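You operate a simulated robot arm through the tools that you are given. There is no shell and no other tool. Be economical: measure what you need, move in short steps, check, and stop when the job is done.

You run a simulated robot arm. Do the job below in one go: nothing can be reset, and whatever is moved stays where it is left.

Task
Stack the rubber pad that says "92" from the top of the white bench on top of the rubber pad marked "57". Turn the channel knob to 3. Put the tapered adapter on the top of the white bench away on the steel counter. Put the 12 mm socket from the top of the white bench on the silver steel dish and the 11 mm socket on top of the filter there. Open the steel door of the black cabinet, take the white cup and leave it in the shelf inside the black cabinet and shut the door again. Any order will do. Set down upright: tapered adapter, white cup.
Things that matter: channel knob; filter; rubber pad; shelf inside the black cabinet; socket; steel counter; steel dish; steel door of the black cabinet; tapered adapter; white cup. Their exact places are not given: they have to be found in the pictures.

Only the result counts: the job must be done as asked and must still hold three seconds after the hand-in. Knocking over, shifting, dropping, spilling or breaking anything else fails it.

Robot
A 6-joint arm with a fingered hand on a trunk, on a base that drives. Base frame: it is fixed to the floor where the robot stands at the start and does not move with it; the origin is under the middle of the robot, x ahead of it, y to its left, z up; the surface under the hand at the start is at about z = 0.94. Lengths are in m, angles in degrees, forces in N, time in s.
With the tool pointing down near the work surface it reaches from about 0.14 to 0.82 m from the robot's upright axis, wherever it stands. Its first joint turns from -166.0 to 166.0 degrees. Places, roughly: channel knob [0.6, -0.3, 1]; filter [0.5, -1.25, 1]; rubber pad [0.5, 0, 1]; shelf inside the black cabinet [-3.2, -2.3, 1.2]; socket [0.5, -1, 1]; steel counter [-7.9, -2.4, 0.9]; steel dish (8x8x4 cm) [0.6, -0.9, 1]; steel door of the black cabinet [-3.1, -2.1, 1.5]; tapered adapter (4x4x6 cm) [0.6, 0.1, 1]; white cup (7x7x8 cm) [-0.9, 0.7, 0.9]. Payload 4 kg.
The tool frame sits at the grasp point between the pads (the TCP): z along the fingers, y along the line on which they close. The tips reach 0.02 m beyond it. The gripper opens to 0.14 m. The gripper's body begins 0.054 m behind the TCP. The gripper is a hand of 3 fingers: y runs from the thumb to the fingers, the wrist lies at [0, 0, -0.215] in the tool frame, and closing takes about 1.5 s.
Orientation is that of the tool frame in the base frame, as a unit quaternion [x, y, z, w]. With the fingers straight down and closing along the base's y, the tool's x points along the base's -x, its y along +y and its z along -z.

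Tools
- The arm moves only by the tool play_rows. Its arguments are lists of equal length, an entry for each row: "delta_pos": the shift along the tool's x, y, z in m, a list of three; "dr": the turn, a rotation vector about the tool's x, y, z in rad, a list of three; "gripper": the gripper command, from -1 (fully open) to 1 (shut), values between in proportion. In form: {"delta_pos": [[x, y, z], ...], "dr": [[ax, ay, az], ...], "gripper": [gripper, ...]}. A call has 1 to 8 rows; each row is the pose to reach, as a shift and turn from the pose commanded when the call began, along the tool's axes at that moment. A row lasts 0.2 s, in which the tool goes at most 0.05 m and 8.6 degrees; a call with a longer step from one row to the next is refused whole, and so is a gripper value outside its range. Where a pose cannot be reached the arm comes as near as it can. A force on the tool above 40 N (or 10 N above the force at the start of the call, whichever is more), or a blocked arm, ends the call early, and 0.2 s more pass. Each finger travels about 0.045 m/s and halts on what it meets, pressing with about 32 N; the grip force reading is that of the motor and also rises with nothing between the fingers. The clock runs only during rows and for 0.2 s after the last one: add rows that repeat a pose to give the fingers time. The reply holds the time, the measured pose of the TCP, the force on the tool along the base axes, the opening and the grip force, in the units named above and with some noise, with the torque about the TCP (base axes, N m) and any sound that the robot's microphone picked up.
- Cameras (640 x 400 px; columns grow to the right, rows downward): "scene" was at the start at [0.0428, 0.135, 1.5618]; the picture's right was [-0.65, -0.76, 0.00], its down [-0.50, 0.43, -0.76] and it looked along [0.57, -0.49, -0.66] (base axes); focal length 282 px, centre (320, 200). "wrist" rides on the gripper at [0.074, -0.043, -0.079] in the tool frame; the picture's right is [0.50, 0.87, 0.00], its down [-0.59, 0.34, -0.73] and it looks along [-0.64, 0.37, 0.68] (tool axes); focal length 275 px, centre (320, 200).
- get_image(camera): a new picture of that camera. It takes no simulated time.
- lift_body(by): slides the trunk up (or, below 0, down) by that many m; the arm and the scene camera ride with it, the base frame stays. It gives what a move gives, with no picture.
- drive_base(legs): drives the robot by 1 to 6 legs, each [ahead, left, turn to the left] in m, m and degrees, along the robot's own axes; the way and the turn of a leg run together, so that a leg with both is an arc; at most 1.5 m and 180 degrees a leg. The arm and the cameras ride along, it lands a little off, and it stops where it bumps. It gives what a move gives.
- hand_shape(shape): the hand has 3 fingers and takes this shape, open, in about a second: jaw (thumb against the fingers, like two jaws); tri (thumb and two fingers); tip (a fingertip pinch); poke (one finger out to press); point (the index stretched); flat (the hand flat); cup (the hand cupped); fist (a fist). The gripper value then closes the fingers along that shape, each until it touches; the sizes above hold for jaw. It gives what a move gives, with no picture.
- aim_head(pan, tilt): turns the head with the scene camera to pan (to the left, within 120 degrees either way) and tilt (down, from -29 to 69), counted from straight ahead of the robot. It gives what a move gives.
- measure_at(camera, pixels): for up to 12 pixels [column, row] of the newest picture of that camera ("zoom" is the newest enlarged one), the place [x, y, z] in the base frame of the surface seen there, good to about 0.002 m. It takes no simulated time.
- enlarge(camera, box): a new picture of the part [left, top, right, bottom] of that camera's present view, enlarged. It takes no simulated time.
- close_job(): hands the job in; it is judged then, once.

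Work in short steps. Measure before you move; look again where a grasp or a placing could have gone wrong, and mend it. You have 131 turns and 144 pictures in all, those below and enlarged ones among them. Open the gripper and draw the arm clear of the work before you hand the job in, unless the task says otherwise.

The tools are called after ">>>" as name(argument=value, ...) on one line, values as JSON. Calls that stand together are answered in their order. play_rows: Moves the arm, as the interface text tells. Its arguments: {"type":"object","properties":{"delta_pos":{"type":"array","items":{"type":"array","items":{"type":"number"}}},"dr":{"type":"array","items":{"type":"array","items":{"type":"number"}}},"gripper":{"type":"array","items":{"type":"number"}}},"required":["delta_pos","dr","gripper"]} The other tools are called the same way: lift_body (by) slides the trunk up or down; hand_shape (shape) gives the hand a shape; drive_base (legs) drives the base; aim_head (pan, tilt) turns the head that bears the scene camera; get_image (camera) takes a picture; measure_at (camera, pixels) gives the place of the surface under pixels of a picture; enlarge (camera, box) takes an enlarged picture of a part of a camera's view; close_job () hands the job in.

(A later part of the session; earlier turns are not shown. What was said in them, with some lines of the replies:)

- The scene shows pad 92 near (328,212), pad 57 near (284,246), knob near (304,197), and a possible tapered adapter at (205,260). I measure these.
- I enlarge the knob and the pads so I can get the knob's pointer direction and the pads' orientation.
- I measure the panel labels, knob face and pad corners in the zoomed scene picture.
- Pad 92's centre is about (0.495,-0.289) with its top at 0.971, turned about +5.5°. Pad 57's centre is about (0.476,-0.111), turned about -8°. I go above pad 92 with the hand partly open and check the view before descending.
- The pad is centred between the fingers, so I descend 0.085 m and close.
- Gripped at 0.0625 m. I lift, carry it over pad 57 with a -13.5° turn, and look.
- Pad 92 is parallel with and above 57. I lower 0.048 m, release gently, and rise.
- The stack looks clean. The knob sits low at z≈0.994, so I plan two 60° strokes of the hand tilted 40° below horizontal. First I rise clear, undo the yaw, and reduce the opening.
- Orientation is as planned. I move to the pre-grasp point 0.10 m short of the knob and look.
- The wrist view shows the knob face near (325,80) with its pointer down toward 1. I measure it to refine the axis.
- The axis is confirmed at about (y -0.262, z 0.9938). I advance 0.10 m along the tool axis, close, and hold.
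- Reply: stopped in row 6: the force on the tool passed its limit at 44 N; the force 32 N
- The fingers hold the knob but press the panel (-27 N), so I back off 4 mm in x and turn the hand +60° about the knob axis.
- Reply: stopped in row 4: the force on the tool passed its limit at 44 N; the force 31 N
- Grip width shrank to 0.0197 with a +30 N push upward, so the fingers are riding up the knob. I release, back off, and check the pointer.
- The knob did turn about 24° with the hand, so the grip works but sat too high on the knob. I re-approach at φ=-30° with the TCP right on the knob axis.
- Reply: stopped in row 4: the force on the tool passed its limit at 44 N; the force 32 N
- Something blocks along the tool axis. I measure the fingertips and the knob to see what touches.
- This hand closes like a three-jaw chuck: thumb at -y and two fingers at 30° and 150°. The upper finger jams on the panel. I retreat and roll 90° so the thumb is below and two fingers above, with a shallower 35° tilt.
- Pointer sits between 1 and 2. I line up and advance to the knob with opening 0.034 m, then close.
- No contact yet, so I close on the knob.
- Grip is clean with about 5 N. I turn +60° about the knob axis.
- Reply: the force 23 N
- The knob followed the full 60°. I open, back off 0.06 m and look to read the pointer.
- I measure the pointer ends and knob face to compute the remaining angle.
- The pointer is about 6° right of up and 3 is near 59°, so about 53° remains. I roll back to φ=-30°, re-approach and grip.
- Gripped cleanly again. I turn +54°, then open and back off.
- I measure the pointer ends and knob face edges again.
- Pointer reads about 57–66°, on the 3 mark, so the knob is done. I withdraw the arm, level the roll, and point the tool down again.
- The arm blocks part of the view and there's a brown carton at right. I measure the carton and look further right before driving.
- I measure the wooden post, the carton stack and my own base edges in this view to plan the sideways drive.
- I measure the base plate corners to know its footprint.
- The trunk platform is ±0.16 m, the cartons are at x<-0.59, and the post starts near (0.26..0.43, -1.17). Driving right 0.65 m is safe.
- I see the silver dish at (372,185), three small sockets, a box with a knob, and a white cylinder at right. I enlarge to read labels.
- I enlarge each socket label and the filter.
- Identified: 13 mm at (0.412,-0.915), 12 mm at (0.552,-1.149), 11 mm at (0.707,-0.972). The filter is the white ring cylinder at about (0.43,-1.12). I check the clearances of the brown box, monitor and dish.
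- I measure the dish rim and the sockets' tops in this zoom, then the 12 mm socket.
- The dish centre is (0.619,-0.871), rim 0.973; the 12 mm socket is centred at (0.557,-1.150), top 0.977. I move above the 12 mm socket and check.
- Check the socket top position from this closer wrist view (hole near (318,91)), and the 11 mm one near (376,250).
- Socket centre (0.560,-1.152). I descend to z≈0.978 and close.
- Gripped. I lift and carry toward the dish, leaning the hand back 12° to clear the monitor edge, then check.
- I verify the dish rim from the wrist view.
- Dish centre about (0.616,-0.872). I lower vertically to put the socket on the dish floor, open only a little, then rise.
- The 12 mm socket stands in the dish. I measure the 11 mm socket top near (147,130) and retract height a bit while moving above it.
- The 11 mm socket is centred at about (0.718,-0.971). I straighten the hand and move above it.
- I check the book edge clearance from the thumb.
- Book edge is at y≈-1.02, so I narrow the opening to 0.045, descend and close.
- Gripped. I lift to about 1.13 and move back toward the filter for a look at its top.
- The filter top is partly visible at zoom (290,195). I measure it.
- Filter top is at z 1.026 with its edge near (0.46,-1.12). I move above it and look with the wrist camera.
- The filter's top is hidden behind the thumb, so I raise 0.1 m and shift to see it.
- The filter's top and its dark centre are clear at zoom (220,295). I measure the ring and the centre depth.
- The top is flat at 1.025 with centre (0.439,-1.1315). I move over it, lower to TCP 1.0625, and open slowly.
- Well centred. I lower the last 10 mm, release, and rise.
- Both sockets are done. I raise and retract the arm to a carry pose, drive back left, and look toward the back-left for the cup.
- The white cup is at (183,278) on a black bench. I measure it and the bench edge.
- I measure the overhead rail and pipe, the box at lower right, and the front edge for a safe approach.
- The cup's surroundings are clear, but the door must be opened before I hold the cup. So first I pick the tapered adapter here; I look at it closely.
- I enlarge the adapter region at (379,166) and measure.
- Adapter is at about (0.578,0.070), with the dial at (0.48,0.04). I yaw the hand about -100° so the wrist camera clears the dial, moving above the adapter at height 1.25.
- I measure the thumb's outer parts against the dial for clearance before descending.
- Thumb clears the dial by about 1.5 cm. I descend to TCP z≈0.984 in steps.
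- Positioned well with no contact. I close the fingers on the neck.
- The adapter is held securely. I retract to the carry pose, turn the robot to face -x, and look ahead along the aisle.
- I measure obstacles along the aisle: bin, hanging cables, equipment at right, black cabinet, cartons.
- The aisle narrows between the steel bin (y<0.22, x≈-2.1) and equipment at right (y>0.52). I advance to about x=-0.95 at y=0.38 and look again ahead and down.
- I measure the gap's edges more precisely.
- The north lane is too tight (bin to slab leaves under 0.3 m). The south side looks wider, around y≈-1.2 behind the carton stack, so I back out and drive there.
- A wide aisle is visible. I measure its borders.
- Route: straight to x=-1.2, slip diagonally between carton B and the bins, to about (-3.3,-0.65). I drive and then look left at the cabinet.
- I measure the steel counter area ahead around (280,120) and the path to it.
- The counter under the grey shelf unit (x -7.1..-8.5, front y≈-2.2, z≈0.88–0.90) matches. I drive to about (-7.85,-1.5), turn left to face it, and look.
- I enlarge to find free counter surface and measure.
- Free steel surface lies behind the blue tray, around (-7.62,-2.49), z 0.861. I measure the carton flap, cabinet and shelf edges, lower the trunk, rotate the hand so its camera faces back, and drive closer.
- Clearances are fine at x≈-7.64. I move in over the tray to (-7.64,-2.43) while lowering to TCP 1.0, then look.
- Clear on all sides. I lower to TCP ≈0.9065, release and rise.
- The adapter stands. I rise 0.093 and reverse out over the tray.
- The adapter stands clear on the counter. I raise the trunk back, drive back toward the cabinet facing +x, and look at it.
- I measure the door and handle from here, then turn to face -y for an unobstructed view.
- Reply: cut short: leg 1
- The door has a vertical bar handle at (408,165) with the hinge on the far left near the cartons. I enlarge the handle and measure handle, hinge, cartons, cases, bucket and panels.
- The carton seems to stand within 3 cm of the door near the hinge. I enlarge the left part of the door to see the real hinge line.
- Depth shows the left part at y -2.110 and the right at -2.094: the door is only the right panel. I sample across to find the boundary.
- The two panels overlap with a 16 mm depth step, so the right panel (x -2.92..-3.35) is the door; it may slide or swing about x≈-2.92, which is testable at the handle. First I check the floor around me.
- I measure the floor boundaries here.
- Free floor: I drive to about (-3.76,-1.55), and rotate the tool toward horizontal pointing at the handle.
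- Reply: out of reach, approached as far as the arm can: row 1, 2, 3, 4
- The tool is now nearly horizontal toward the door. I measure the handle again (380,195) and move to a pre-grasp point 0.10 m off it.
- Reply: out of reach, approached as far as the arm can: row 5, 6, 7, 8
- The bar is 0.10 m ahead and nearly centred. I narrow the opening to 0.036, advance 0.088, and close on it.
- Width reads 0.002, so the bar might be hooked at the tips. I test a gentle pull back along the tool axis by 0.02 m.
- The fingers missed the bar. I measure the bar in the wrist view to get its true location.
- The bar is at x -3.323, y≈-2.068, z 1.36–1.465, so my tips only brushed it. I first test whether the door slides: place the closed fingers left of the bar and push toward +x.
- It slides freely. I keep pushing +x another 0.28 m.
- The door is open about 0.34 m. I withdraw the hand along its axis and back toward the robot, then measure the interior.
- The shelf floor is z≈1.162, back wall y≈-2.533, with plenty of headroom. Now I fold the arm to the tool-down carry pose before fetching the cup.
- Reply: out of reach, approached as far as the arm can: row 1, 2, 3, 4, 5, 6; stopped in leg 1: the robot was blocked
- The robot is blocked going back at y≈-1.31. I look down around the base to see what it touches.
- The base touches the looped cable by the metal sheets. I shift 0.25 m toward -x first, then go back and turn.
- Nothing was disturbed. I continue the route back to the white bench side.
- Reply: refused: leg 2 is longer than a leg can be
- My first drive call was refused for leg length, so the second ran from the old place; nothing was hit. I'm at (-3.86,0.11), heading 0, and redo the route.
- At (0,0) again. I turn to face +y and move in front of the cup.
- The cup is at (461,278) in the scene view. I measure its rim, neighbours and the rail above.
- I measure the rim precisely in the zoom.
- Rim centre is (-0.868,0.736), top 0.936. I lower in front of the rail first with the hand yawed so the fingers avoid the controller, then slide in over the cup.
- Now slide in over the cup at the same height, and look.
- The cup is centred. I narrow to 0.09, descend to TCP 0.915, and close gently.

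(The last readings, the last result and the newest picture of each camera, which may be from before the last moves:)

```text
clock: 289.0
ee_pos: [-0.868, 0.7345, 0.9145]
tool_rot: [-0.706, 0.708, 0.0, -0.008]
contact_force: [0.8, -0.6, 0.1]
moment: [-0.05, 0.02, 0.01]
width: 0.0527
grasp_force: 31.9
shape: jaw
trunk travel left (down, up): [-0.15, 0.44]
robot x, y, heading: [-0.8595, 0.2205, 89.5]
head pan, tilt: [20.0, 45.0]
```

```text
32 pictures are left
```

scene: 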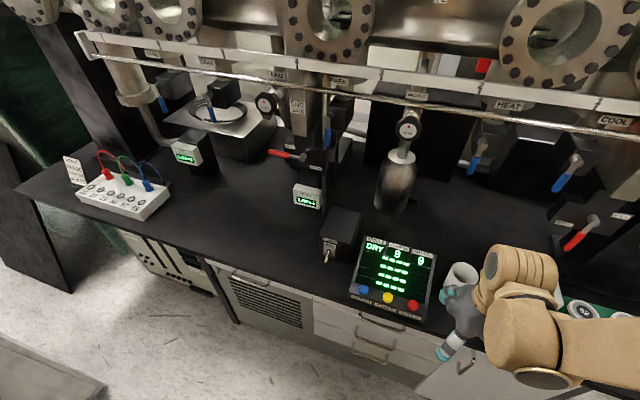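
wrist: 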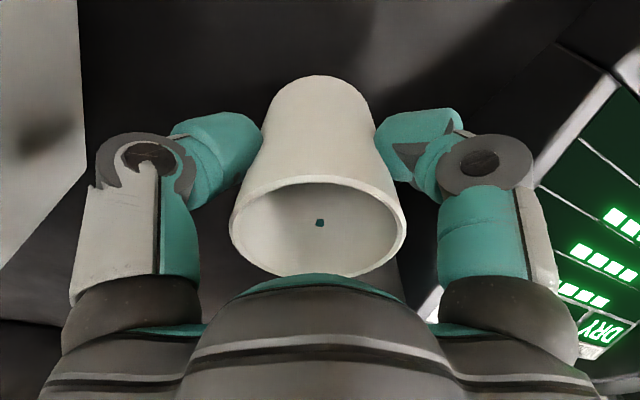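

Cup gripped. I lift 0.06, slide straight back out from under the rail, then rise.

>>> play_rows(delta_pos=[[0, 0, -0.03], [0, 0, -0.06], [0.04, 0, -0.062], [0.08, 0, -0.064], [0.12, 0, -0.066], [0.16, 0, -0.07], [0.18, 0, -0.11], [0.19, 0, -0.15]], dr=[[0, 0, 0], [0, 0, 0], [0, 0, 0], [0, 0, 0], [0, 0, 0], [0, 0, 0], [0, 0, 0], [0, 0, 0]], gripper=[1, 1, 1, 1, 1, 1, 1, 1])

>>> play_rows(delta_pos=[[0, 0, -0.045], [0, 0, -0.09], [0, 0, -0.135], [0, 0, -0.18], [0, 0, -0.2], [0, 0, -0.2]], dr=[[0, 0, 0], [0, 0, 0], [0, 0, 0], [0, 0, 0], [0, 0, 0], [0, 0, 0]], gripper=[1, 1, 1, 1, 1, 1])

>>> get_image(camera="scene")

```text
clock: 290.8
ee_pos: [-0.8663, 0.5464, 1.0671]
tool_rot: [-0.706, 0.708, 0.002, -0.006]
contact_force: [0.4, -0.6, -0.4]
moment: [-0.01, 0.01, -0.02]
width: 0.053
grasp_force: 31.4
shape: jaw
trunk travel left (down, up): [-0.15, 0.44]
robot x, y, heading: [-0.8647, 0.2186, 89.7]
head pan, tilt: [20.0, 45.0]
```

```text
clock: 292.2
ee_pos: [-0.8631, 0.5467, 1.2668]
tool_rot: [-0.706, 0.708, 0.002, -0.007]
contact_force: [0.2, 0.4, -0.2]
moment: [0.01, 0.01, 0.01]
width: 0.0524
grasp_force: 31.6
shape: jaw
trunk travel left (down, up): [-0.15, 0.44]
robot x, y, heading: [-0.8623, 0.2162, 89.7]
head pan, tilt: [20.0, 45.0]
```

```text
31 pictures are left
```

scene: 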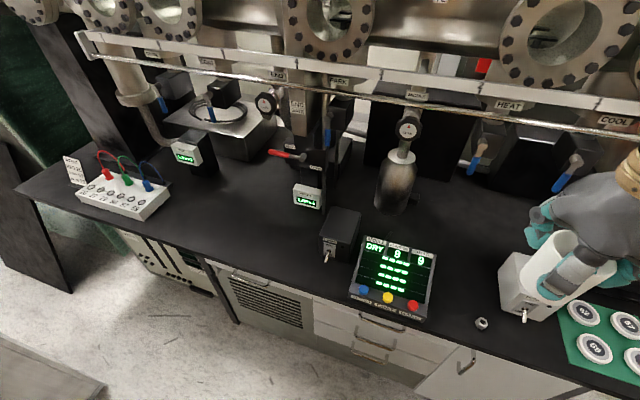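

Cup is safely up. I drive back out and around the cartons, facing -x.

>>> drive_base(legs=[[-0.1, -0.45, 0], [-0.1, -0.42, 0], [0, 0, 90], [0, 1.2, 0], [1.2, 0, 0], [0.6, -0.17, 0]])

```text
clock: 306.8
ee_pos: [-0.316, -1.1813, 1.265]
tool_rot: [1.0, 0.012, 0.004, 0.005]
contact_force: [0.5, 0.1, -0.4]
moment: [0.02, 0.02, -0.01]
width: 0.0528
grasp_force: 32.3
shape: jaw
trunk travel left (down, up): [-0.15, 0.44]
robot x, y, heading: [0.0193, -1.1684, -178.9]
head pan, tilt: [20.0, 45.0]
stopped in leg 4: the robot was blocked; the commanded pose is now the measured one
```

Blocked near the wooden post at my back. I move forward away from it and continue the known route with slightly lower y.

>>> drive_base(legs=[[0.2, 0.0, 1.1], [0.2, 0.03, 0], [0.8, 0, 0], [0.6, -0.19, 0], [0.6, -0.38, 0], [1.2, 0, 0]])

>>> aim_head(pan=-118, tilt=30)

>>> get_image(camera="scene")

```text
clock: 322.4
ee_pos: [-3.0971, -0.7582, 1.2651]
tool_rot: [1.0, 0.021, 0.006, 0.005]
contact_force: [-1.8, 0.6, -1.7]
moment: [0.0, -0.14, 0.01]
width: 0.0522
grasp_force: 31.3
shape: jaw
trunk travel left (down, up): [-0.15, 0.44]
robot x, y, heading: [-2.7649, -0.7395, -177.7]
head pan, tilt: [20.0, 45.0]
stopped in leg 6: the robot was blocked; the commanded pose is now the measured one
```

```text
clock: 324.6
ee_pos: [-3.0873, -0.7573, 1.2677]
tool_rot: [1.0, 0.021, 0.002, 0.006]
contact_force: [-0.8, 0.1, -1.9]
moment: [-0.02, -0.02, -0.01]
width: 0.0524
grasp_force: 31.7
shape: jaw
trunk travel left (down, up): [-0.15, 0.44]
robot x, y, heading: [-2.7674, -0.7388, -177.7]
head pan, tilt: [-118.0, 30.0]
```

```text
30 pictures are left
```

scene: 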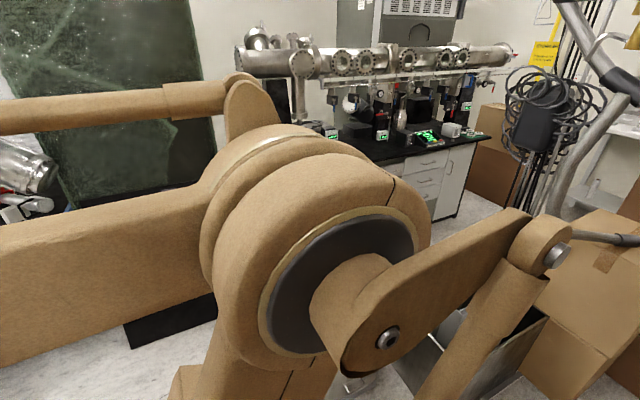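

Blocked again: I'm at y=-0.74, lower than the earlier pass at -0.64. I look down-left at what's touching.

>>> aim_head(pan=70, tilt=60)

>>> get_image(camera="scene")

```text
clock: 327.4
ee_pos: [-3.0882, -0.7563, 1.2673]
tool_rot: [1.0, 0.021, 0.0, 0.005]
contact_force: [0.9, 0.6, -0.1]
moment: [-0.03, 0.02, 0.0]
width: 0.0522
grasp_force: 32.3
shape: jaw
trunk travel left (down, up): [-0.15, 0.44]
robot x, y, heading: [-2.7674, -0.7456, -177.5]
head pan, tilt: [70.0, 60.0]
```

```text
29 pictures are left
```

scene: 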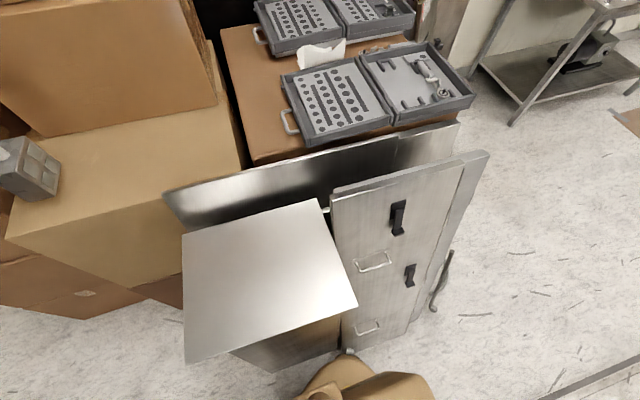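

My base plate touches the sheet cart's corner near (345,350); nothing has moved visibly. I shift north 0.14 m and continue, then go around to the cabinet.

>>> measure_at(camera="scene", pixels=[[348, 348], [270, 368], [408, 325], [435, 300], [355, 305], [190, 360], [460, 160]])

>>> drive_base(legs=[[0, -0.14, 0], [0.6, 0, 0], [0.7, 0, 0]])

```text
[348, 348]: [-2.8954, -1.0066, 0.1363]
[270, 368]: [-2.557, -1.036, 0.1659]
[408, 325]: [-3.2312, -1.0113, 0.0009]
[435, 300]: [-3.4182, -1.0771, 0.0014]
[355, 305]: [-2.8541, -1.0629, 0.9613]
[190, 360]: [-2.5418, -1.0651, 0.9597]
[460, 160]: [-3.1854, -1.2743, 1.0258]
```

```text
clock: 335.2
ee_pos: [-4.3977, -0.6611, 1.2671]
tool_rot: [1.0, 0.017, 0.002, 0.005]
contact_force: [0.3, -0.3, -1.2]
moment: [0.0, -0.02, 0.0]
width: 0.0524
grasp_force: 31.6
shape: jaw
trunk travel left (down, up): [-0.15, 0.44]
robot x, y, heading: [-4.0724, -0.6449, -178.3]
head pan, tilt: [70.0, 60.0]
```

Base half-width is about 0.26 m. I turn to face -y, come down the free floor, then sidestep to about (-3.66,-1.62), and view the opening.

>>> drive_base(legs=[[0, 0, 88], [0.97, 0, 0], [0, 0.4, 0]])

>>> aim_head(pan=35, tilt=20)

>>> get_image(camera="scene")

```text
clock: 346.1
ee_pos: [-3.6641, -1.9365, 1.2669]
tool_rot: [0.702, 0.712, 0.005, 0.002]
contact_force: [0.7, -0.3, 0.5]
moment: [0.01, 0.02, 0.0]
width: 0.0525
grasp_force: 32.1
shape: jaw
trunk travel left (down, up): [-0.15, 0.44]
robot x, y, heading: [-3.6696, -1.6123, -89.5]
head pan, tilt: [70.0, 60.0]
```

```text
clock: 347.1
ee_pos: [-3.6639, -1.9367, 1.2681]
tool_rot: [0.702, 0.712, 0.004, 0.002]
contact_force: [0.8, 1.2, -1.0]
moment: [-0.03, -0.02, 0.02]
width: 0.0522
grasp_force: 32.0
shape: jaw
trunk travel left (down, up): [-0.15, 0.44]
robot x, y, heading: [-3.6678, -1.6118, -89.7]
head pan, tilt: [35.0, 20.0]
```

```text
28 pictures are left
```

scene: 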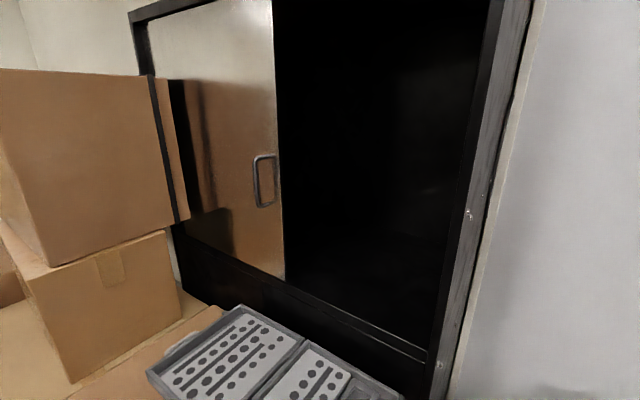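

I measure the lip, shelf floor, door edge, jamb and header.

>>> measure_at(camera="scene", pixels=[[360, 312], [360, 320], [360, 305], [360, 290], [350, 270], [330, 250], [400, 300], [440, 250], [430, 345], [281, 180], [465, 150], [410, 320]])

>>> enlarge(camera="scene", box=[270, 200, 470, 370])

```text
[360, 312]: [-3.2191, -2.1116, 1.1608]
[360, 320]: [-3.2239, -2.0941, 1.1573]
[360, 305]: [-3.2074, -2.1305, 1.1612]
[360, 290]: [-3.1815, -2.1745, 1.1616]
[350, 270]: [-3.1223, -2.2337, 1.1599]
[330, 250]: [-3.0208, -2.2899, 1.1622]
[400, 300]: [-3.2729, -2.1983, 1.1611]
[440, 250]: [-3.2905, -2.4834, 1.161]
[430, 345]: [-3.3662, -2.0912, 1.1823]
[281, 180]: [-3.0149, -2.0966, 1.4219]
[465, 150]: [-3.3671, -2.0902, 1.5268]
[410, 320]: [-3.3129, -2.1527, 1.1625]
```

```text
2.35 times, centred on (370, 285) of scene
```

zoom: 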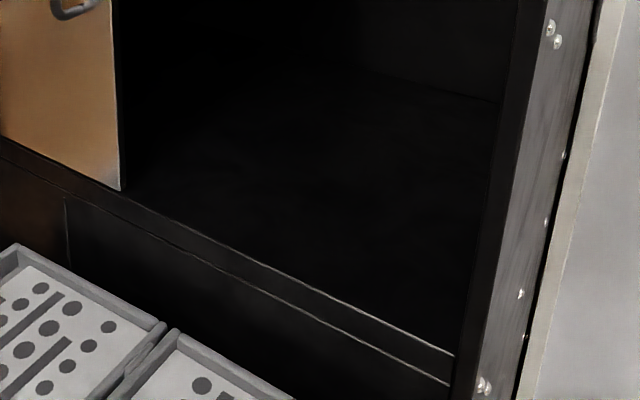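

Shelf floor is z 1.1615 with no lip; the door edge is at x≈-3.01 and the jamb at -3.345. I carry the cup across to (-3.26,-1.93), in front of the opening.

>>> play_rows(delta_pos=[[0.001, 0.048, 0], [0.002, 0.097, 0], [0.003, 0.146, 0], [0.004, 0.195, 0], [0.005, 0.244, 0], [0.006, 0.293, 0], [0.007, 0.342, 0], [0.007, 0.39, 0]], dr=[[0, 0, 0], [0, 0, 0], [0, 0, 0], [0, 0, 0], [0, 0, 0], [0, 0, 0], [0, 0, 0], [0, 0, 0]], gripper=[1, 1, 1, 1, 1, 1, 1, 1])

>>> get_image(camera="scene")

```text
clock: 348.9
ee_pos: [-3.2721, -1.9252, 1.2686]
tool_rot: [0.703, 0.711, 0.004, 0.003]
contact_force: [-0.1, -0.6, -0.3]
moment: [0.01, 0.04, -0.01]
width: 0.0525
grasp_force: 32.0
shape: jaw
trunk travel left (down, up): [-0.15, 0.44]
robot x, y, heading: [-3.6742, -1.6169, -89.5]
head pan, tilt: [35.0, 20.0]
```

```text
26 pictures are left
```

scene: 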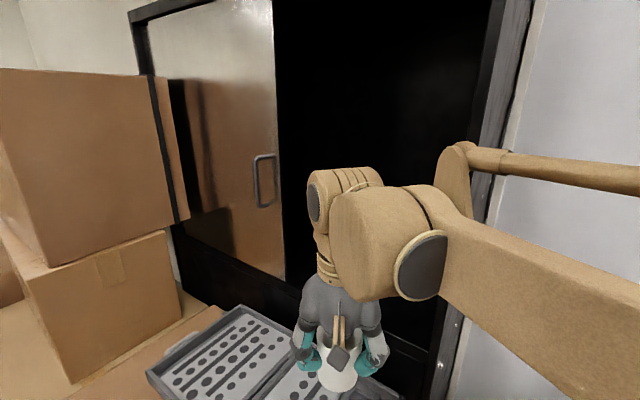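

I measure the forearm and wrist extents to check clearance against the jamb.

>>> measure_at(camera="scene", pixels=[[420, 270], [445, 225], [445, 260], [500, 300], [440, 190], [455, 160], [345, 230], [320, 190], [370, 175], [345, 290], [400, 200], [480, 200]])

```text
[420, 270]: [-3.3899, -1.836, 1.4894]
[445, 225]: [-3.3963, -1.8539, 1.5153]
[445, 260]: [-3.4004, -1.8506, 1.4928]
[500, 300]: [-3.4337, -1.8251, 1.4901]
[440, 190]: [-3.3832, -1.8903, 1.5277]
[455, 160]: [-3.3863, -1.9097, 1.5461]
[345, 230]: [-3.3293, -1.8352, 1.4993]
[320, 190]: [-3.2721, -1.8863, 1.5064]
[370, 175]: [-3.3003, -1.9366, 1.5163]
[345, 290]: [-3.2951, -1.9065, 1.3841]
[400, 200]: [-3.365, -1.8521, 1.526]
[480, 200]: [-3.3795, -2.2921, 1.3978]
```

The forearm lies along the robot–hand line, leaving about 4 cm at the jamb for a target at (-3.12,-2.18). I move in straight and check.

>>> play_rows(delta_pos=[[-0.036, 0.022, 0], [-0.073, 0.0435, 0], [-0.109, 0.065, 0], [-0.146, 0.087, 0], [-0.182, 0.1085, 0], [-0.219, 0.13, 0], [-0.255, 0.152, 0], [-0.255, 0.152, 0]], dr=[[0, 0, 0], [0, 0, 0], [0, 0, 0], [0, 0, 0], [0, 0, 0], [0, 0, 0], [0, 0, 0], [0, 0, 0]], gripper=[1, 1, 1, 1, 1, 1, 1, 1])

>>> get_image(camera="scene")

>>> get_image(camera="wrist")

```text
clock: 350.7
ee_pos: [-3.1497, -2.1502, 1.249]
tool_rot: [0.703, 0.711, 0.005, 0.003]
contact_force: [0.8, 0.1, -0.8]
moment: [-0.02, 0.0, -0.04]
width: 0.0522
grasp_force: 32.4
shape: jaw
out of reach, approached as far as the arm can: row 6, 7, 8
trunk travel left (down, up): [-0.15, 0.44]
robot x, y, heading: [-3.6714, -1.6171, -89.7]
head pan, tilt: [35.0, 20.0]
```

```text
25 pictures are left
```

scene: 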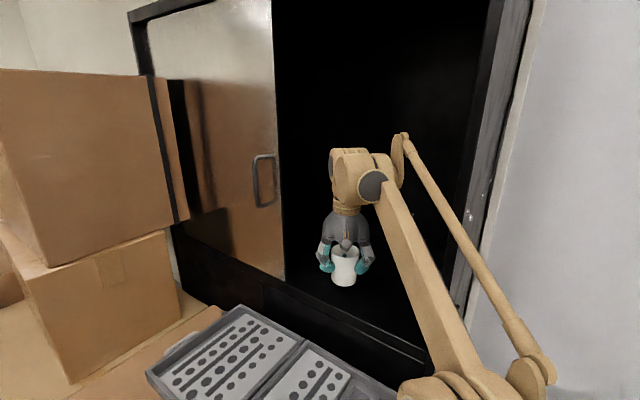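

```text
24 pictures are left
```

wrist: 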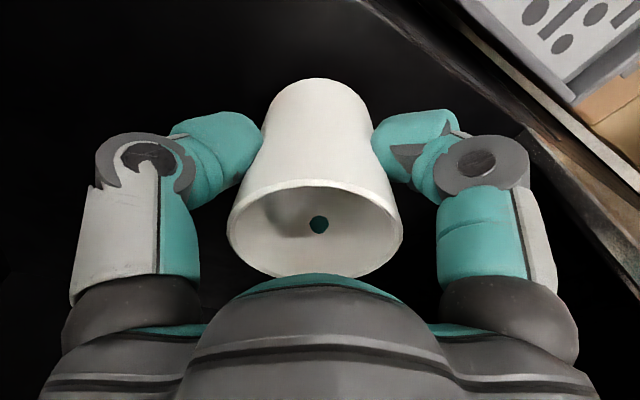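

The arm is at its reach limit with the cup just inside. I nudge the base 3 cm ahead and 3 cm left, so the cup goes deeper, and check the pose.

>>> drive_base(legs=[[0.035, 0.03, 0]])

>>> get_image(camera="scene")

```text
clock: 351.6
ee_pos: [-3.1176, -2.1857, 1.2484]
tool_rot: [0.702, 0.712, 0.005, 0.001]
contact_force: [0.9, -0.8, -1.1]
moment: [0.01, 0.01, 0.03]
width: 0.052
grasp_force: 32.2
shape: jaw
trunk travel left (down, up): [-0.15, 0.44]
robot x, y, heading: [-3.6441, -1.6504, -89.4]
head pan, tilt: [35.0, 20.0]
```

```text
23 pictures are left
```

scene: 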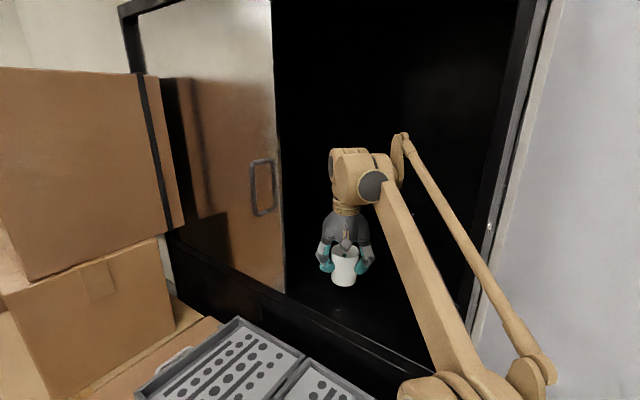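

Now at (-3.118,-2.186), with the cup bottom about 0.033 above the shelf. I lower the trunk by 0.0325 for a straight descent.

>>> lift_body(by=-0.0325)

>>> enlarge(camera="scene", box=[290, 190, 400, 310])

```text
clock: 352.4
ee_pos: [-3.1183, -2.1856, 1.2165]
tool_rot: [0.703, 0.711, 0.006, 0.003]
contact_force: [0.4, -0.1, 0.1]
moment: [0.0, 0.01, 0.01]
width: 0.0521
grasp_force: 31.6
shape: jaw
trunk travel left (down, up): [-0.118, 0.472]
robot x, y, heading: [-3.638, -1.6491, -89.4]
head pan, tilt: [35.0, 20.0]
```

```text
3.33 times, centred on (345, 250) of scene
```

zoom: 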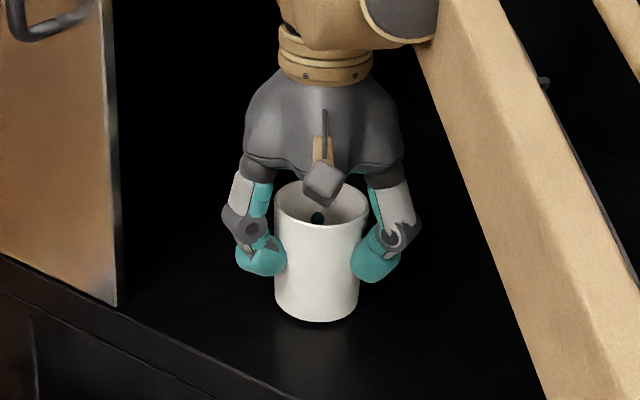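

The cup is about 1 mm above the shelf. I first test a null move with the grip held, to be sure the commanded pose doesn't jump.

>>> play_rows(delta_pos=[[0, 0, 0]], dr=[[0, 0, 0]], gripper=[1])

```text
clock: 352.8
ee_pos: [-3.1183, -2.1842, 1.2175]
tool_rot: [0.703, 0.711, 0.005, 0.003]
contact_force: [0.8, -0.5, -0.6]
moment: [-0.03, 0.0, -0.02]
width: 0.0524
grasp_force: 31.8
shape: jaw
trunk travel left (down, up): [-0.118, 0.472]
robot x, y, heading: [-3.6391, -1.6462, -89.6]
head pan, tilt: [35.0, 20.0]
```

No jump. I release slowly, then raise with a straight upward move.

>>> play_rows(delta_pos=[[0, 0, 0.001], [0, 0, 0.001], [0, 0, 0.001], [0, 0, 0.001], [0, 0, 0.001], [0, 0, 0.001]], dr=[[0, 0, 0], [0, 0, 0], [0, 0, 0], [0, 0, 0], [0, 0, 0], [0, 0, 0]], gripper=[0.5, 0.2, 0.0, -0.2, -0.4, -0.4])

>>> lift_body(by=0.1)

>>> enlarge(camera="scene", box=[270, 150, 420, 350])

```text
clock: 354.2
ee_pos: [-3.1181, -2.1843, 1.2163]
tool_rot: [0.703, 0.712, 0.005, 0.002]
contact_force: [-0.3, 0.3, 0.5]
moment: [0.0, 0.0, 0.0]
width: 0.0976
grasp_force: 0.0
shape: jaw
trunk travel left (down, up): [-0.118, 0.472]
robot x, y, heading: [-3.6391, -1.6488, -89.5]
head pan, tilt: [35.0, 20.0]
```

```text
clock: 355.6
ee_pos: [-3.1196, -2.1854, 1.3165]
tool_rot: [0.703, 0.711, 0.006, 0.003]
contact_force: [1.4, -0.4, 0.2]
moment: [0.0, -0.04, 0.0]
width: 0.0973
grasp_force: 0.1
shape: jaw
trunk travel left (down, up): [-0.218, 0.372]
robot x, y, heading: [-3.6413, -1.6462, -89.4]
head pan, tilt: [35.0, 20.0]
```

```text
2.00 times, centred on (345, 250) of scene
```

zoom: 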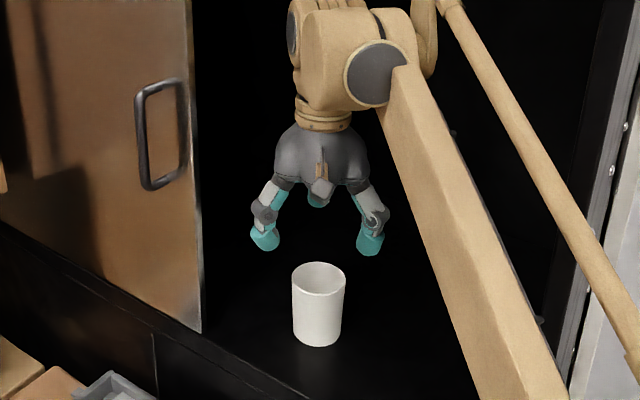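

The cup stands upright on the shelf. I retract out of the opening the way I came, closing the fingers and yawing for the door push.

>>> play_rows(delta_pos=[[0.0425, -0.025, 0], [0.085, -0.05, 0], [0.1275, -0.075, 0], [0.17, -0.1, 0], [0.2125, -0.125, 0], [0.255, -0.15, 0], [0.255, -0.15, 0], [0.255, -0.15, 0]], dr=[[0, 0, 0], [0, 0, 0], [0, 0, 0], [0, 0, 0], [0, 0, -0.1325], [0, 0, -0.265], [0, 0, -0.3975], [0, 0, -0.53]], gripper=[-0.4, -0.4, -0.4, 0, 0.5, 1, 1, 1])

>>> play_rows(delta_pos=[[-0.022, 0.033, -0.012], [-0.044, 0.066, -0.024], [-0.066, 0.099, -0.036], [-0.0875, 0.1315, -0.048], [-0.109, 0.164, -0.06], [-0.131, 0.197, -0.072], [-0.153, 0.23, -0.084], [-0.175, 0.263, -0.0965]], dr=[[0, -0.148, 0], [0, -0.296, 0], [0, -0.444, 0], [0, -0.592, 0], [0, -0.74, 0], [0, -0.888, 0], [0, -1.036, 0], [0, -1.184, 0]], gripper=[1, 1, 1, 1, 1, 1, 1, 1])

>>> play_rows(delta_pos=[[0, 0, 0], [0, 0, 0], [0, 0, 0], [0, 0, 0]], dr=[[0, -0.13, 0], [0, -0.26, 0], [0, -0.387, 0], [0, -0.387, 0]], gripper=[1, 1, 1, 1])

>>> get_image(camera="scene")

>>> get_image(camera="wrist")

```text
clock: 357.4
ee_pos: [-3.1279, -2.0276, 1.3387]
tool_rot: [0.491, 0.871, 0.005, 0.001]
contact_force: [-0.1, 0.3, -0.9]
moment: [0.01, 0.02, 0.0]
width: 0.0001
grasp_force: 0.2
shape: jaw
out of reach, approached as far as the arm can: row 2, 3, 4, 5, 6, 7, 8
trunk travel left (down, up): [-0.218, 0.372]
robot x, y, heading: [-3.6423, -1.6495, -89.2]
head pan, tilt: [35.0, 20.0]
```

```text
clock: 359.1
ee_pos: [-2.831, -2.0399, 1.4294]
tool_rot: [0.41, 0.72, -0.271, 0.489]
contact_force: [0.4, 0.4, -0.8]
moment: [-0.02, -0.01, 0.03]
width: 0.0
grasp_force: 32.3
shape: jaw
out of reach, approached as far as the arm can: row 8
trunk travel left (down, up): [-0.218, 0.372]
robot x, y, heading: [-3.6421, -1.6538, -89.1]
head pan, tilt: [35.0, 20.0]
```

```text
clock: 360.1
ee_pos: [-2.8114, -2.0449, 1.4461]
tool_rot: [0.35, 0.613, -0.345, 0.619]
contact_force: [0.4, 0.7, -0.3]
moment: [0.0, -0.02, 0.03]
width: 0.0
grasp_force: 32.5
shape: jaw
out of reach, approached as far as the arm can: row 2, 3, 4
trunk travel left (down, up): [-0.218, 0.372]
robot x, y, heading: [-3.639, -1.6487, -89.6]
head pan, tilt: [35.0, 20.0]
```

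```text
20 pictures are left
```

scene: 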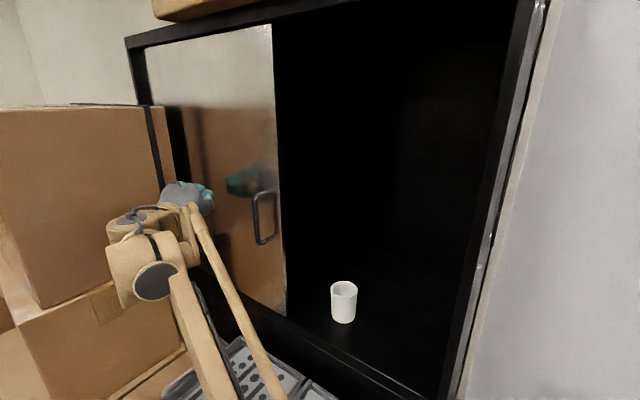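

```text
19 pictures are left
```

wrist: 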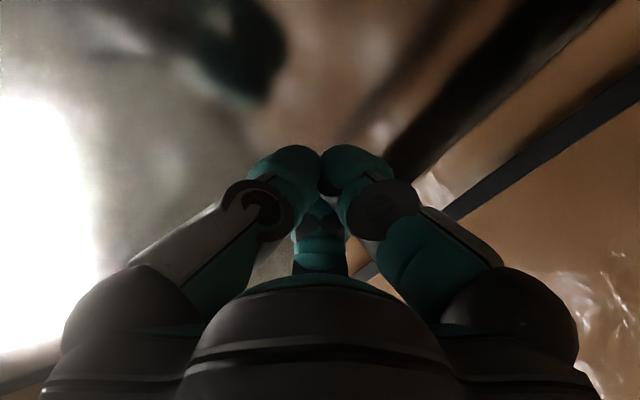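

I ended up to the right of the handle without contact, and the cup is untouched. Now I sweep toward -x at handle height so the fingers push the bar.

>>> play_rows(delta_pos=[[0.015, -0.0067, 0.0111], [0.03, -0.0452, -0.0122], [0.03, -0.0837, -0.0355], [0.03, -0.1222, -0.0588], [0.03, -0.1607, -0.0821], [0.03, -0.1992, -0.1054], [0.03, -0.2377, -0.1287]], dr=[[0, 0, 0], [0, 0, 0], [0, 0, 0], [0, 0, 0], [0, 0, 0], [0, 0, 0], [0, 0, 0]], gripper=[1, 1, 1, 1, 1, 1, 1])

>>> get_image(camera="scene")

```text
clock: 361.8
ee_pos: [-2.9475, -2.0721, 1.5589]
tool_rot: [0.341, 0.617, -0.338, 0.623]
contact_force: [0.0, 30.7, 4.7]
moment: [-0.08, 0.02, 0.14]
width: 0.0
grasp_force: 31.9
shape: jaw
out of reach, approached as far as the arm can: row 1, 2, 3, 4, 5, 6, 7
trunk travel left (down, up): [-0.218, 0.372]
robot x, y, heading: [-3.643, -1.6454, -88.7]
head pan, tilt: [35.0, 20.0]
stopped in row 7: the force on the tool passed its limit at 65 N (the readings are from after the stop); the commanded pose is now the measured one
```

```text
18 pictures are left
```

scene: 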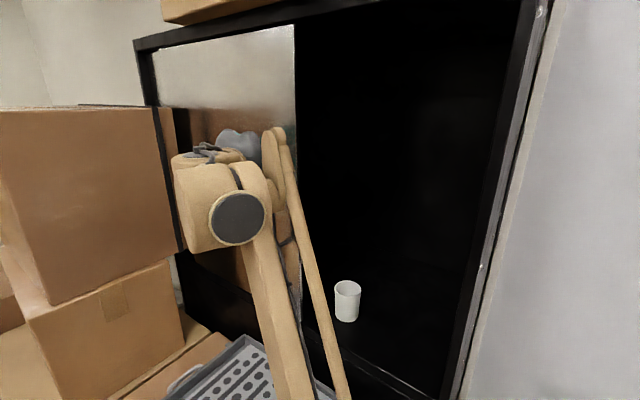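

The arm ran into its limits and rose. I back off the door, restore the trunk height, and move the base to the earlier spot (-3.765,-1.55) where this posture worked.

>>> play_rows(delta_pos=[[0, 0, -0.03], [0, 0, -0.07], [0, 0, -0.1], [0, 0, -0.1]], dr=[[0, 0, 0], [0, 0, 0], [0, 0, 0], [0, 0, 0]], gripper=[1, 1, 1, 1])

>>> lift_body(by=-0.0675)

>>> drive_base(legs=[[-0.096, -0.12, -1]])

>>> get_image(camera="scene")

```text
clock: 362.8
ee_pos: [-2.93, -2.0295, 1.5535]
tool_rot: [0.347, 0.616, -0.341, 0.62]
contact_force: [-0.4, 0.0, 0.0]
moment: [0.02, 0.0, 0.01]
width: 0.0
grasp_force: 32.0
shape: jaw
out of reach, approached as far as the arm can: row 1, 2, 3, 4
trunk travel left (down, up): [-0.218, 0.372]
robot x, y, heading: [-3.6399, -1.6496, -89.1]
head pan, tilt: [35.0, 20.0]
```

```text
clock: 363.8
ee_pos: [-2.9293, -2.0289, 1.4859]
tool_rot: [0.346, 0.616, -0.34, 0.62]
contact_force: [-0.2, 0.5, 1.2]
moment: [-0.01, 0.02, 0.0]
width: 0.0
grasp_force: 31.7
shape: jaw
trunk travel left (down, up): [-0.15, 0.44]
robot x, y, heading: [-3.6403, -1.65, -89.3]
head pan, tilt: [35.0, 20.0]
```

```text
clock: 365.2
ee_pos: [-3.0591, -1.9442, 1.4881]
tool_rot: [0.352, 0.613, -0.347, 0.617]
contact_force: [0.1, 0.4, 0.6]
moment: [0.02, 0.03, -0.01]
width: 0.0002
grasp_force: 32.3
shape: jaw
trunk travel left (down, up): [-0.15, 0.44]
robot x, y, heading: [-3.7601, -1.5493, -90.0]
head pan, tilt: [35.0, 20.0]
```

```text
17 pictures are left
```

scene: 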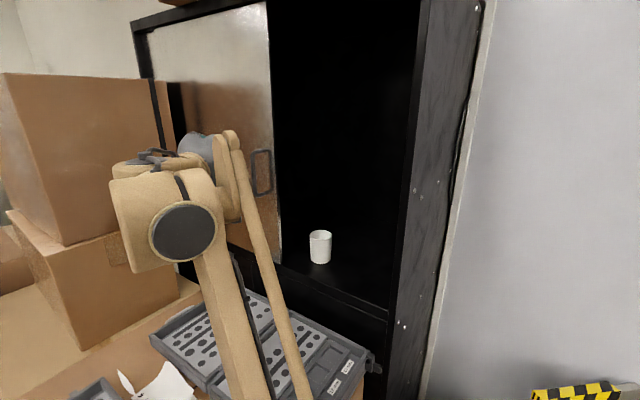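

The cup is still fine. I measure the handle and move to the right of it, just off the door, at handle height.

>>> measure_at(camera="scene", pixels=[[252, 172], [272, 172], [262, 150], [270, 185], [277, 150], [270, 165]])

>>> play_rows(delta_pos=[[0.019, 0.0263, 0.0189], [0.0375, 0.0527, 0.0378], [0.056, 0.079, 0.0566], [0.075, 0.1053, 0.0755], [0.075, 0.1053, 0.0755]], dr=[[0, 0, 0], [0, 0, 0], [0, 0, 0], [0, 0, 0], [0, 0, 0]], gripper=[1, 1, 1, 1, 1])

>>> get_image(camera="wrist")

```text
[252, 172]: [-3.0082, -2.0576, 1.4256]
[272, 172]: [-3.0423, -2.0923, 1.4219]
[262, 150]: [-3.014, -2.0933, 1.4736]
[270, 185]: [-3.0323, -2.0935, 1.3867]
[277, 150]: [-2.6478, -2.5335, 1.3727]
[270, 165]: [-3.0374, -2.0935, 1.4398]
```

```text
clock: 366.4
ee_pos: [-2.9286, -1.9566, 1.4128]
tool_rot: [0.352, 0.613, -0.345, 0.617]
contact_force: [0.1, -1.0, -1.0]
moment: [-0.02, 0.01, -0.02]
width: 0.0
grasp_force: 32.0
shape: jaw
trunk travel left (down, up): [-0.15, 0.44]
robot x, y, heading: [-3.7653, -1.5522, -90.3]
head pan, tilt: [35.0, 20.0]
```

```text
16 pictures are left
```

wrist: 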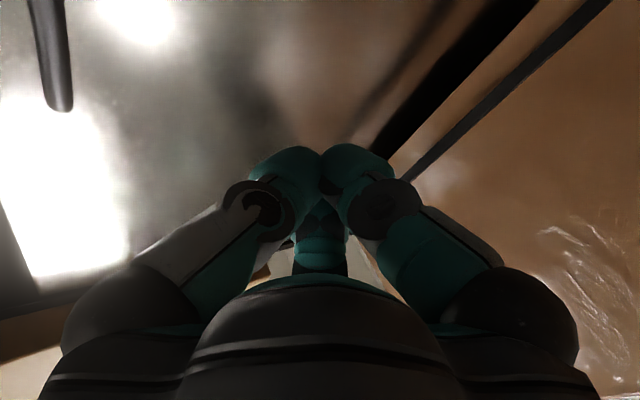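

In position right of the handle. I move in to the door plane and sweep -x.

>>> play_rows(delta_pos=[[0, -0.025, 0.0426], [0, -0.0505, 0.0851], [0, -0.0892, 0.0621], [0, -0.1279, 0.0391], [0, -0.1666, 0.0161], [0, -0.2053, -0.0069], [0, -0.244, -0.0299], [0, -0.2827, -0.0529]], dr=[[0, 0, 0], [0, 0, 0], [0, 0, 0], [0, 0, 0], [0, 0, 0], [0, 0, 0], [0, 0, 0], [0, 0, 0]], gripper=[1, 1, 1, 1, 1, 1, 1, 1])

>>> get_image(camera="scene")

```text
clock: 368.4
ee_pos: [-3.1169, -2.0723, 1.4906]
tool_rot: [0.346, 0.615, -0.342, 0.62]
contact_force: [0.8, 20.4, 5.8]
moment: [-0.15, -0.01, 0.06]
width: 0.0
grasp_force: 32.2
shape: jaw
out of reach, approached as far as the arm can: row 1, 2, 4, 5, 6, 7, 8
trunk travel left (down, up): [-0.15, 0.44]
robot x, y, heading: [-3.766, -1.5486, -89.9]
head pan, tilt: [35.0, 20.0]
stopped in row 8: the force on the tool passed its limit at 42 N (the readings are from after the stop); the commanded pose is now the measured one
```

```text
15 pictures are left
```

scene: 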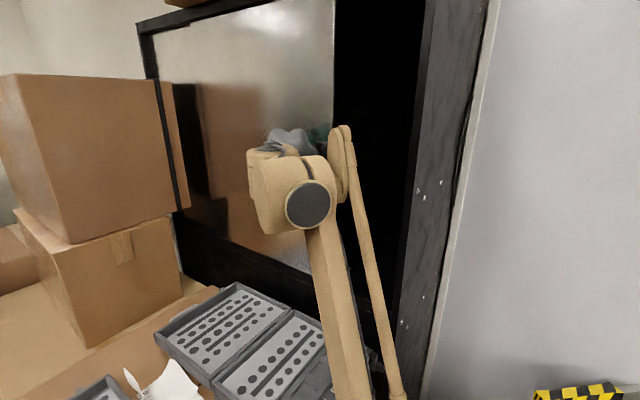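

The door closed about halfway but the arm drifted up at its limit. I back off slightly, lower the trunk so the fingers are at bar height, and will push by driving the base.

>>> play_rows(delta_pos=[[0, 0.02, -0.005], [0, 0.043, -0.009], [0, 0.043, -0.009]], dr=[[0, 0, 0], [0, 0, 0], [0, 0, 0]], gripper=[1, 1, 1])

>>> lift_body(by=-0.07)

>>> get_image(camera="wrist")

>>> enlarge(camera="scene", box=[230, 80, 430, 240])

```text
clock: 369.2
ee_pos: [-3.0871, -2.0539, 1.4867]
tool_rot: [0.35, 0.615, -0.343, 0.618]
contact_force: [-0.3, -0.1, -0.1]
moment: [-0.01, 0.05, 0.01]
width: 0.0
grasp_force: 32.0
shape: jaw
trunk travel left (down, up): [-0.15, 0.44]
robot x, y, heading: [-3.7648, -1.5504, -90.0]
head pan, tilt: [35.0, 20.0]
```

```text
clock: 370.3
ee_pos: [-3.0854, -2.0521, 1.4183]
tool_rot: [0.35, 0.615, -0.343, 0.618]
contact_force: [0.8, 0.3, 0.0]
moment: [0.0, -0.01, 0.01]
width: 0.0
grasp_force: 31.6
shape: jaw
trunk travel left (down, up): [-0.08, 0.51]
robot x, y, heading: [-3.7623, -1.5512, -89.9]
head pan, tilt: [35.0, 20.0]
```

```text
14 pictures are left
```

wrist: 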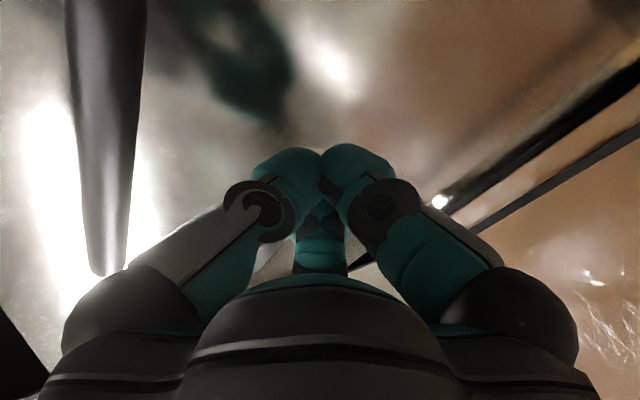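

```text
2.50 times, centred on (330, 160) of scene
```

zoom: 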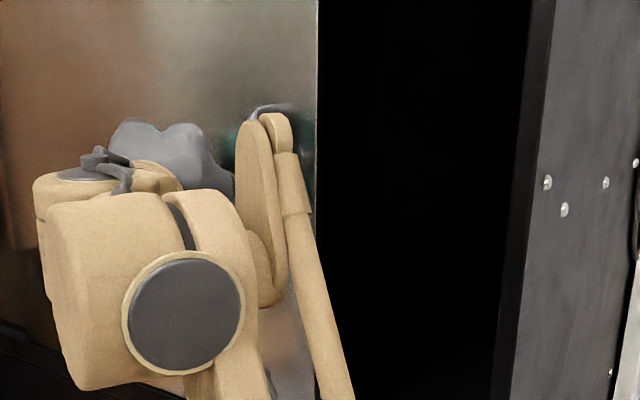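

The fingers are at bar height, right of the bar. I push by driving the base 0.21 m toward -x.

>>> drive_base(legs=[[0.004, -0.21, 0]])

>>> get_image(camera="scene")

```text
clock: 371.9
ee_pos: [-3.2918, -2.0489, 1.4173]
tool_rot: [0.347, 0.616, -0.345, 0.618]
contact_force: [13.2, 26.4, -0.9]
moment: [-0.03, -0.03, -0.48]
width: 0.0
grasp_force: 32.1
shape: jaw
trunk travel left (down, up): [-0.08, 0.51]
robot x, y, heading: [-3.9695, -1.553, -90.0]
head pan, tilt: [35.0, 20.0]
```

```text
12 pictures are left
```

scene: 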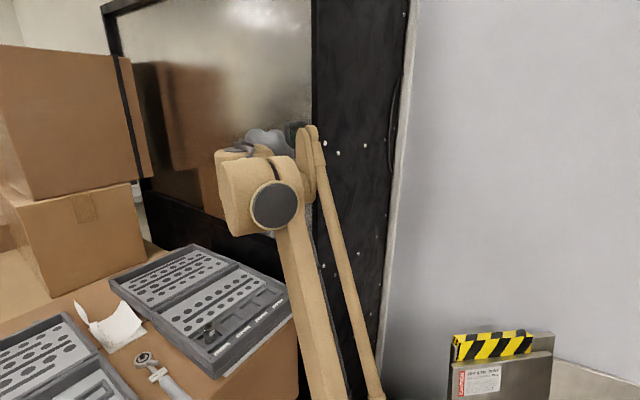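

Force rose (13 N in x), which suggests the end stop. I check the door edge position against the original (-3.345).

>>> enlarge(camera="scene", box=[250, 0, 370, 140])

>>> measure_at(camera="scene", pixels=[[308, 60], [311, 60], [314, 60], [305, 60], [318, 60], [310, 100], [306, 120], [312, 30], [313, 100]])

```text
2.86 times, centred on (310, 70) of scene
```

zoom: 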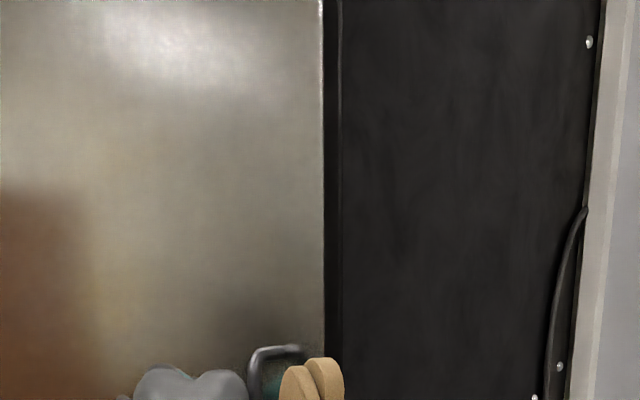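

```text
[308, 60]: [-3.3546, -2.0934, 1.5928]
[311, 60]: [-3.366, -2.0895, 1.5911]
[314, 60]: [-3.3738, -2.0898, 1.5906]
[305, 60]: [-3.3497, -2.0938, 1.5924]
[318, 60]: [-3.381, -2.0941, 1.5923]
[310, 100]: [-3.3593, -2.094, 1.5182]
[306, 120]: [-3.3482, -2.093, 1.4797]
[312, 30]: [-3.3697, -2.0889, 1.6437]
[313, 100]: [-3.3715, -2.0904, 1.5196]
```

The door edge is back at x≈-3.36, fully closed. I back straight off from the door, open the gripper, and check.

>>> drive_base(legs=[[-0.2, 0, 0]])

>>> play_rows(delta_pos=[[0, 0, -0.02], [0, 0, -0.04], [0, 0, -0.04], [0, 0, -0.04]], dr=[[0, 0, 0], [0, 0, 0], [0, 0, 0], [0, 0, 0]], gripper=[0.5, 0, -0.5, -1])

>>> get_image(camera="scene")

```text
clock: 373.6
ee_pos: [-3.295, -1.85, 1.4178]
tool_rot: [0.349, 0.615, -0.342, 0.619]
contact_force: [0.4, -0.3, -0.4]
moment: [-0.01, 0.0, -0.01]
width: 0.0001
grasp_force: 32.5
shape: jaw
trunk travel left (down, up): [-0.08, 0.51]
robot x, y, heading: [-3.9711, -1.3529, -89.9]
head pan, tilt: [35.0, 20.0]
```

```text
clock: 374.6
ee_pos: [-3.2963, -1.8258, 1.4169]
tool_rot: [0.35, 0.615, -0.342, 0.618]
contact_force: [-0.8, -0.8, 0.3]
moment: [0.0, -0.02, -0.04]
width: 0.0736
grasp_force: 0.0
shape: jaw
out of reach, approached as far as the arm can: row 1, 2, 3, 4
trunk travel left (down, up): [-0.08, 0.51]
robot x, y, heading: [-3.971, -1.3508, -89.9]
head pan, tilt: [35.0, 20.0]
```

```text
10 pictures are left
```

scene: 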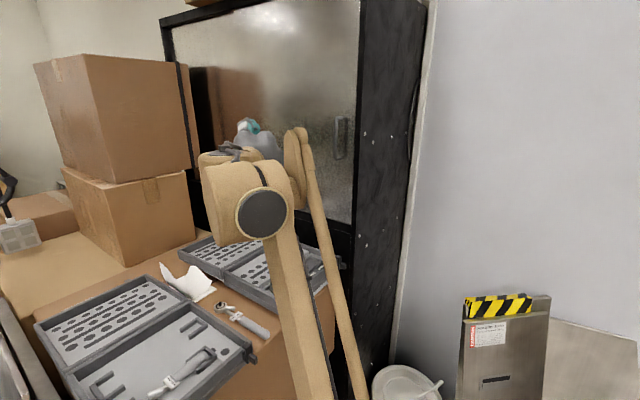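

Door is shut. I drive clear of the work and open the hand fully.

>>> drive_base(legs=[[-0.3, -0.3, 0]])

>>> play_rows(delta_pos=[[0, 0, 0], [0, 0, 0], [0, 0, 0], [0, 0, 0]], dr=[[0, 0, 0], [0, 0, 0], [0, 0, 0], [0, 0, 0]], gripper=[-1, -1, -1, -1])

>>> get_image(camera="scene")

```text
clock: 377.2
ee_pos: [-3.5993, -1.5237, 1.4181]
tool_rot: [0.349, 0.615, -0.342, 0.619]
contact_force: [-0.1, -0.6, 1.0]
moment: [0.0, 0.03, 0.01]
width: 0.1399
grasp_force: 0.0
shape: jaw
trunk travel left (down, up): [-0.08, 0.51]
robot x, y, heading: [-4.276, -1.0545, -89.8]
head pan, tilt: [35.0, 20.0]
```

```text
clock: 378.2
ee_pos: [-3.6002, -1.5247, 1.4161]
tool_rot: [0.35, 0.615, -0.342, 0.618]
contact_force: [0.2, -0.4, 0.5]
moment: [-0.01, 0.01, -0.01]
width: 0.1399
grasp_force: 0.1
shape: jaw
trunk travel left (down, up): [-0.08, 0.51]
robot x, y, heading: [-4.2721, -1.0487, -89.8]
head pan, tilt: [35.0, 20.0]
```

```text
9 pictures are left
```

scene: 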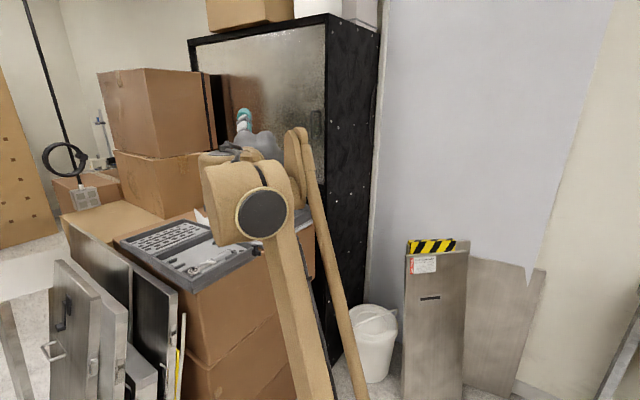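

The door is shut, the gripper is open and the arm is clear of the work, so I hand the job in.

>>> close_job()

```text
The job is handed in.
```

I finished every part of the job and handed it in.

- **Pads:** pad 92 is stacked on pad 57.
- **Knob:** the channel knob points at 3. My readings of its angle ranged from about 57° to 66°, against about 60° for the mark.
- **Adapter:** the tapered adapter stands upright on the steel counter, behind the blue tray.
- **Sockets:** the 12 mm socket is in the silver steel dish. The 11 mm socket stands on top of the filter.
- **Cup:** the white cup stands upright on the shelf inside the black cabinet. The steel door turned out to slide, and it is fully shut again.

While driving, the base was blocked three times: at the looped cable by the metal sheets, at the cart holding those sheets, and near the wooden post. The pictures I took at the cable and the cart showed nothing moved. I took no picture at the post.
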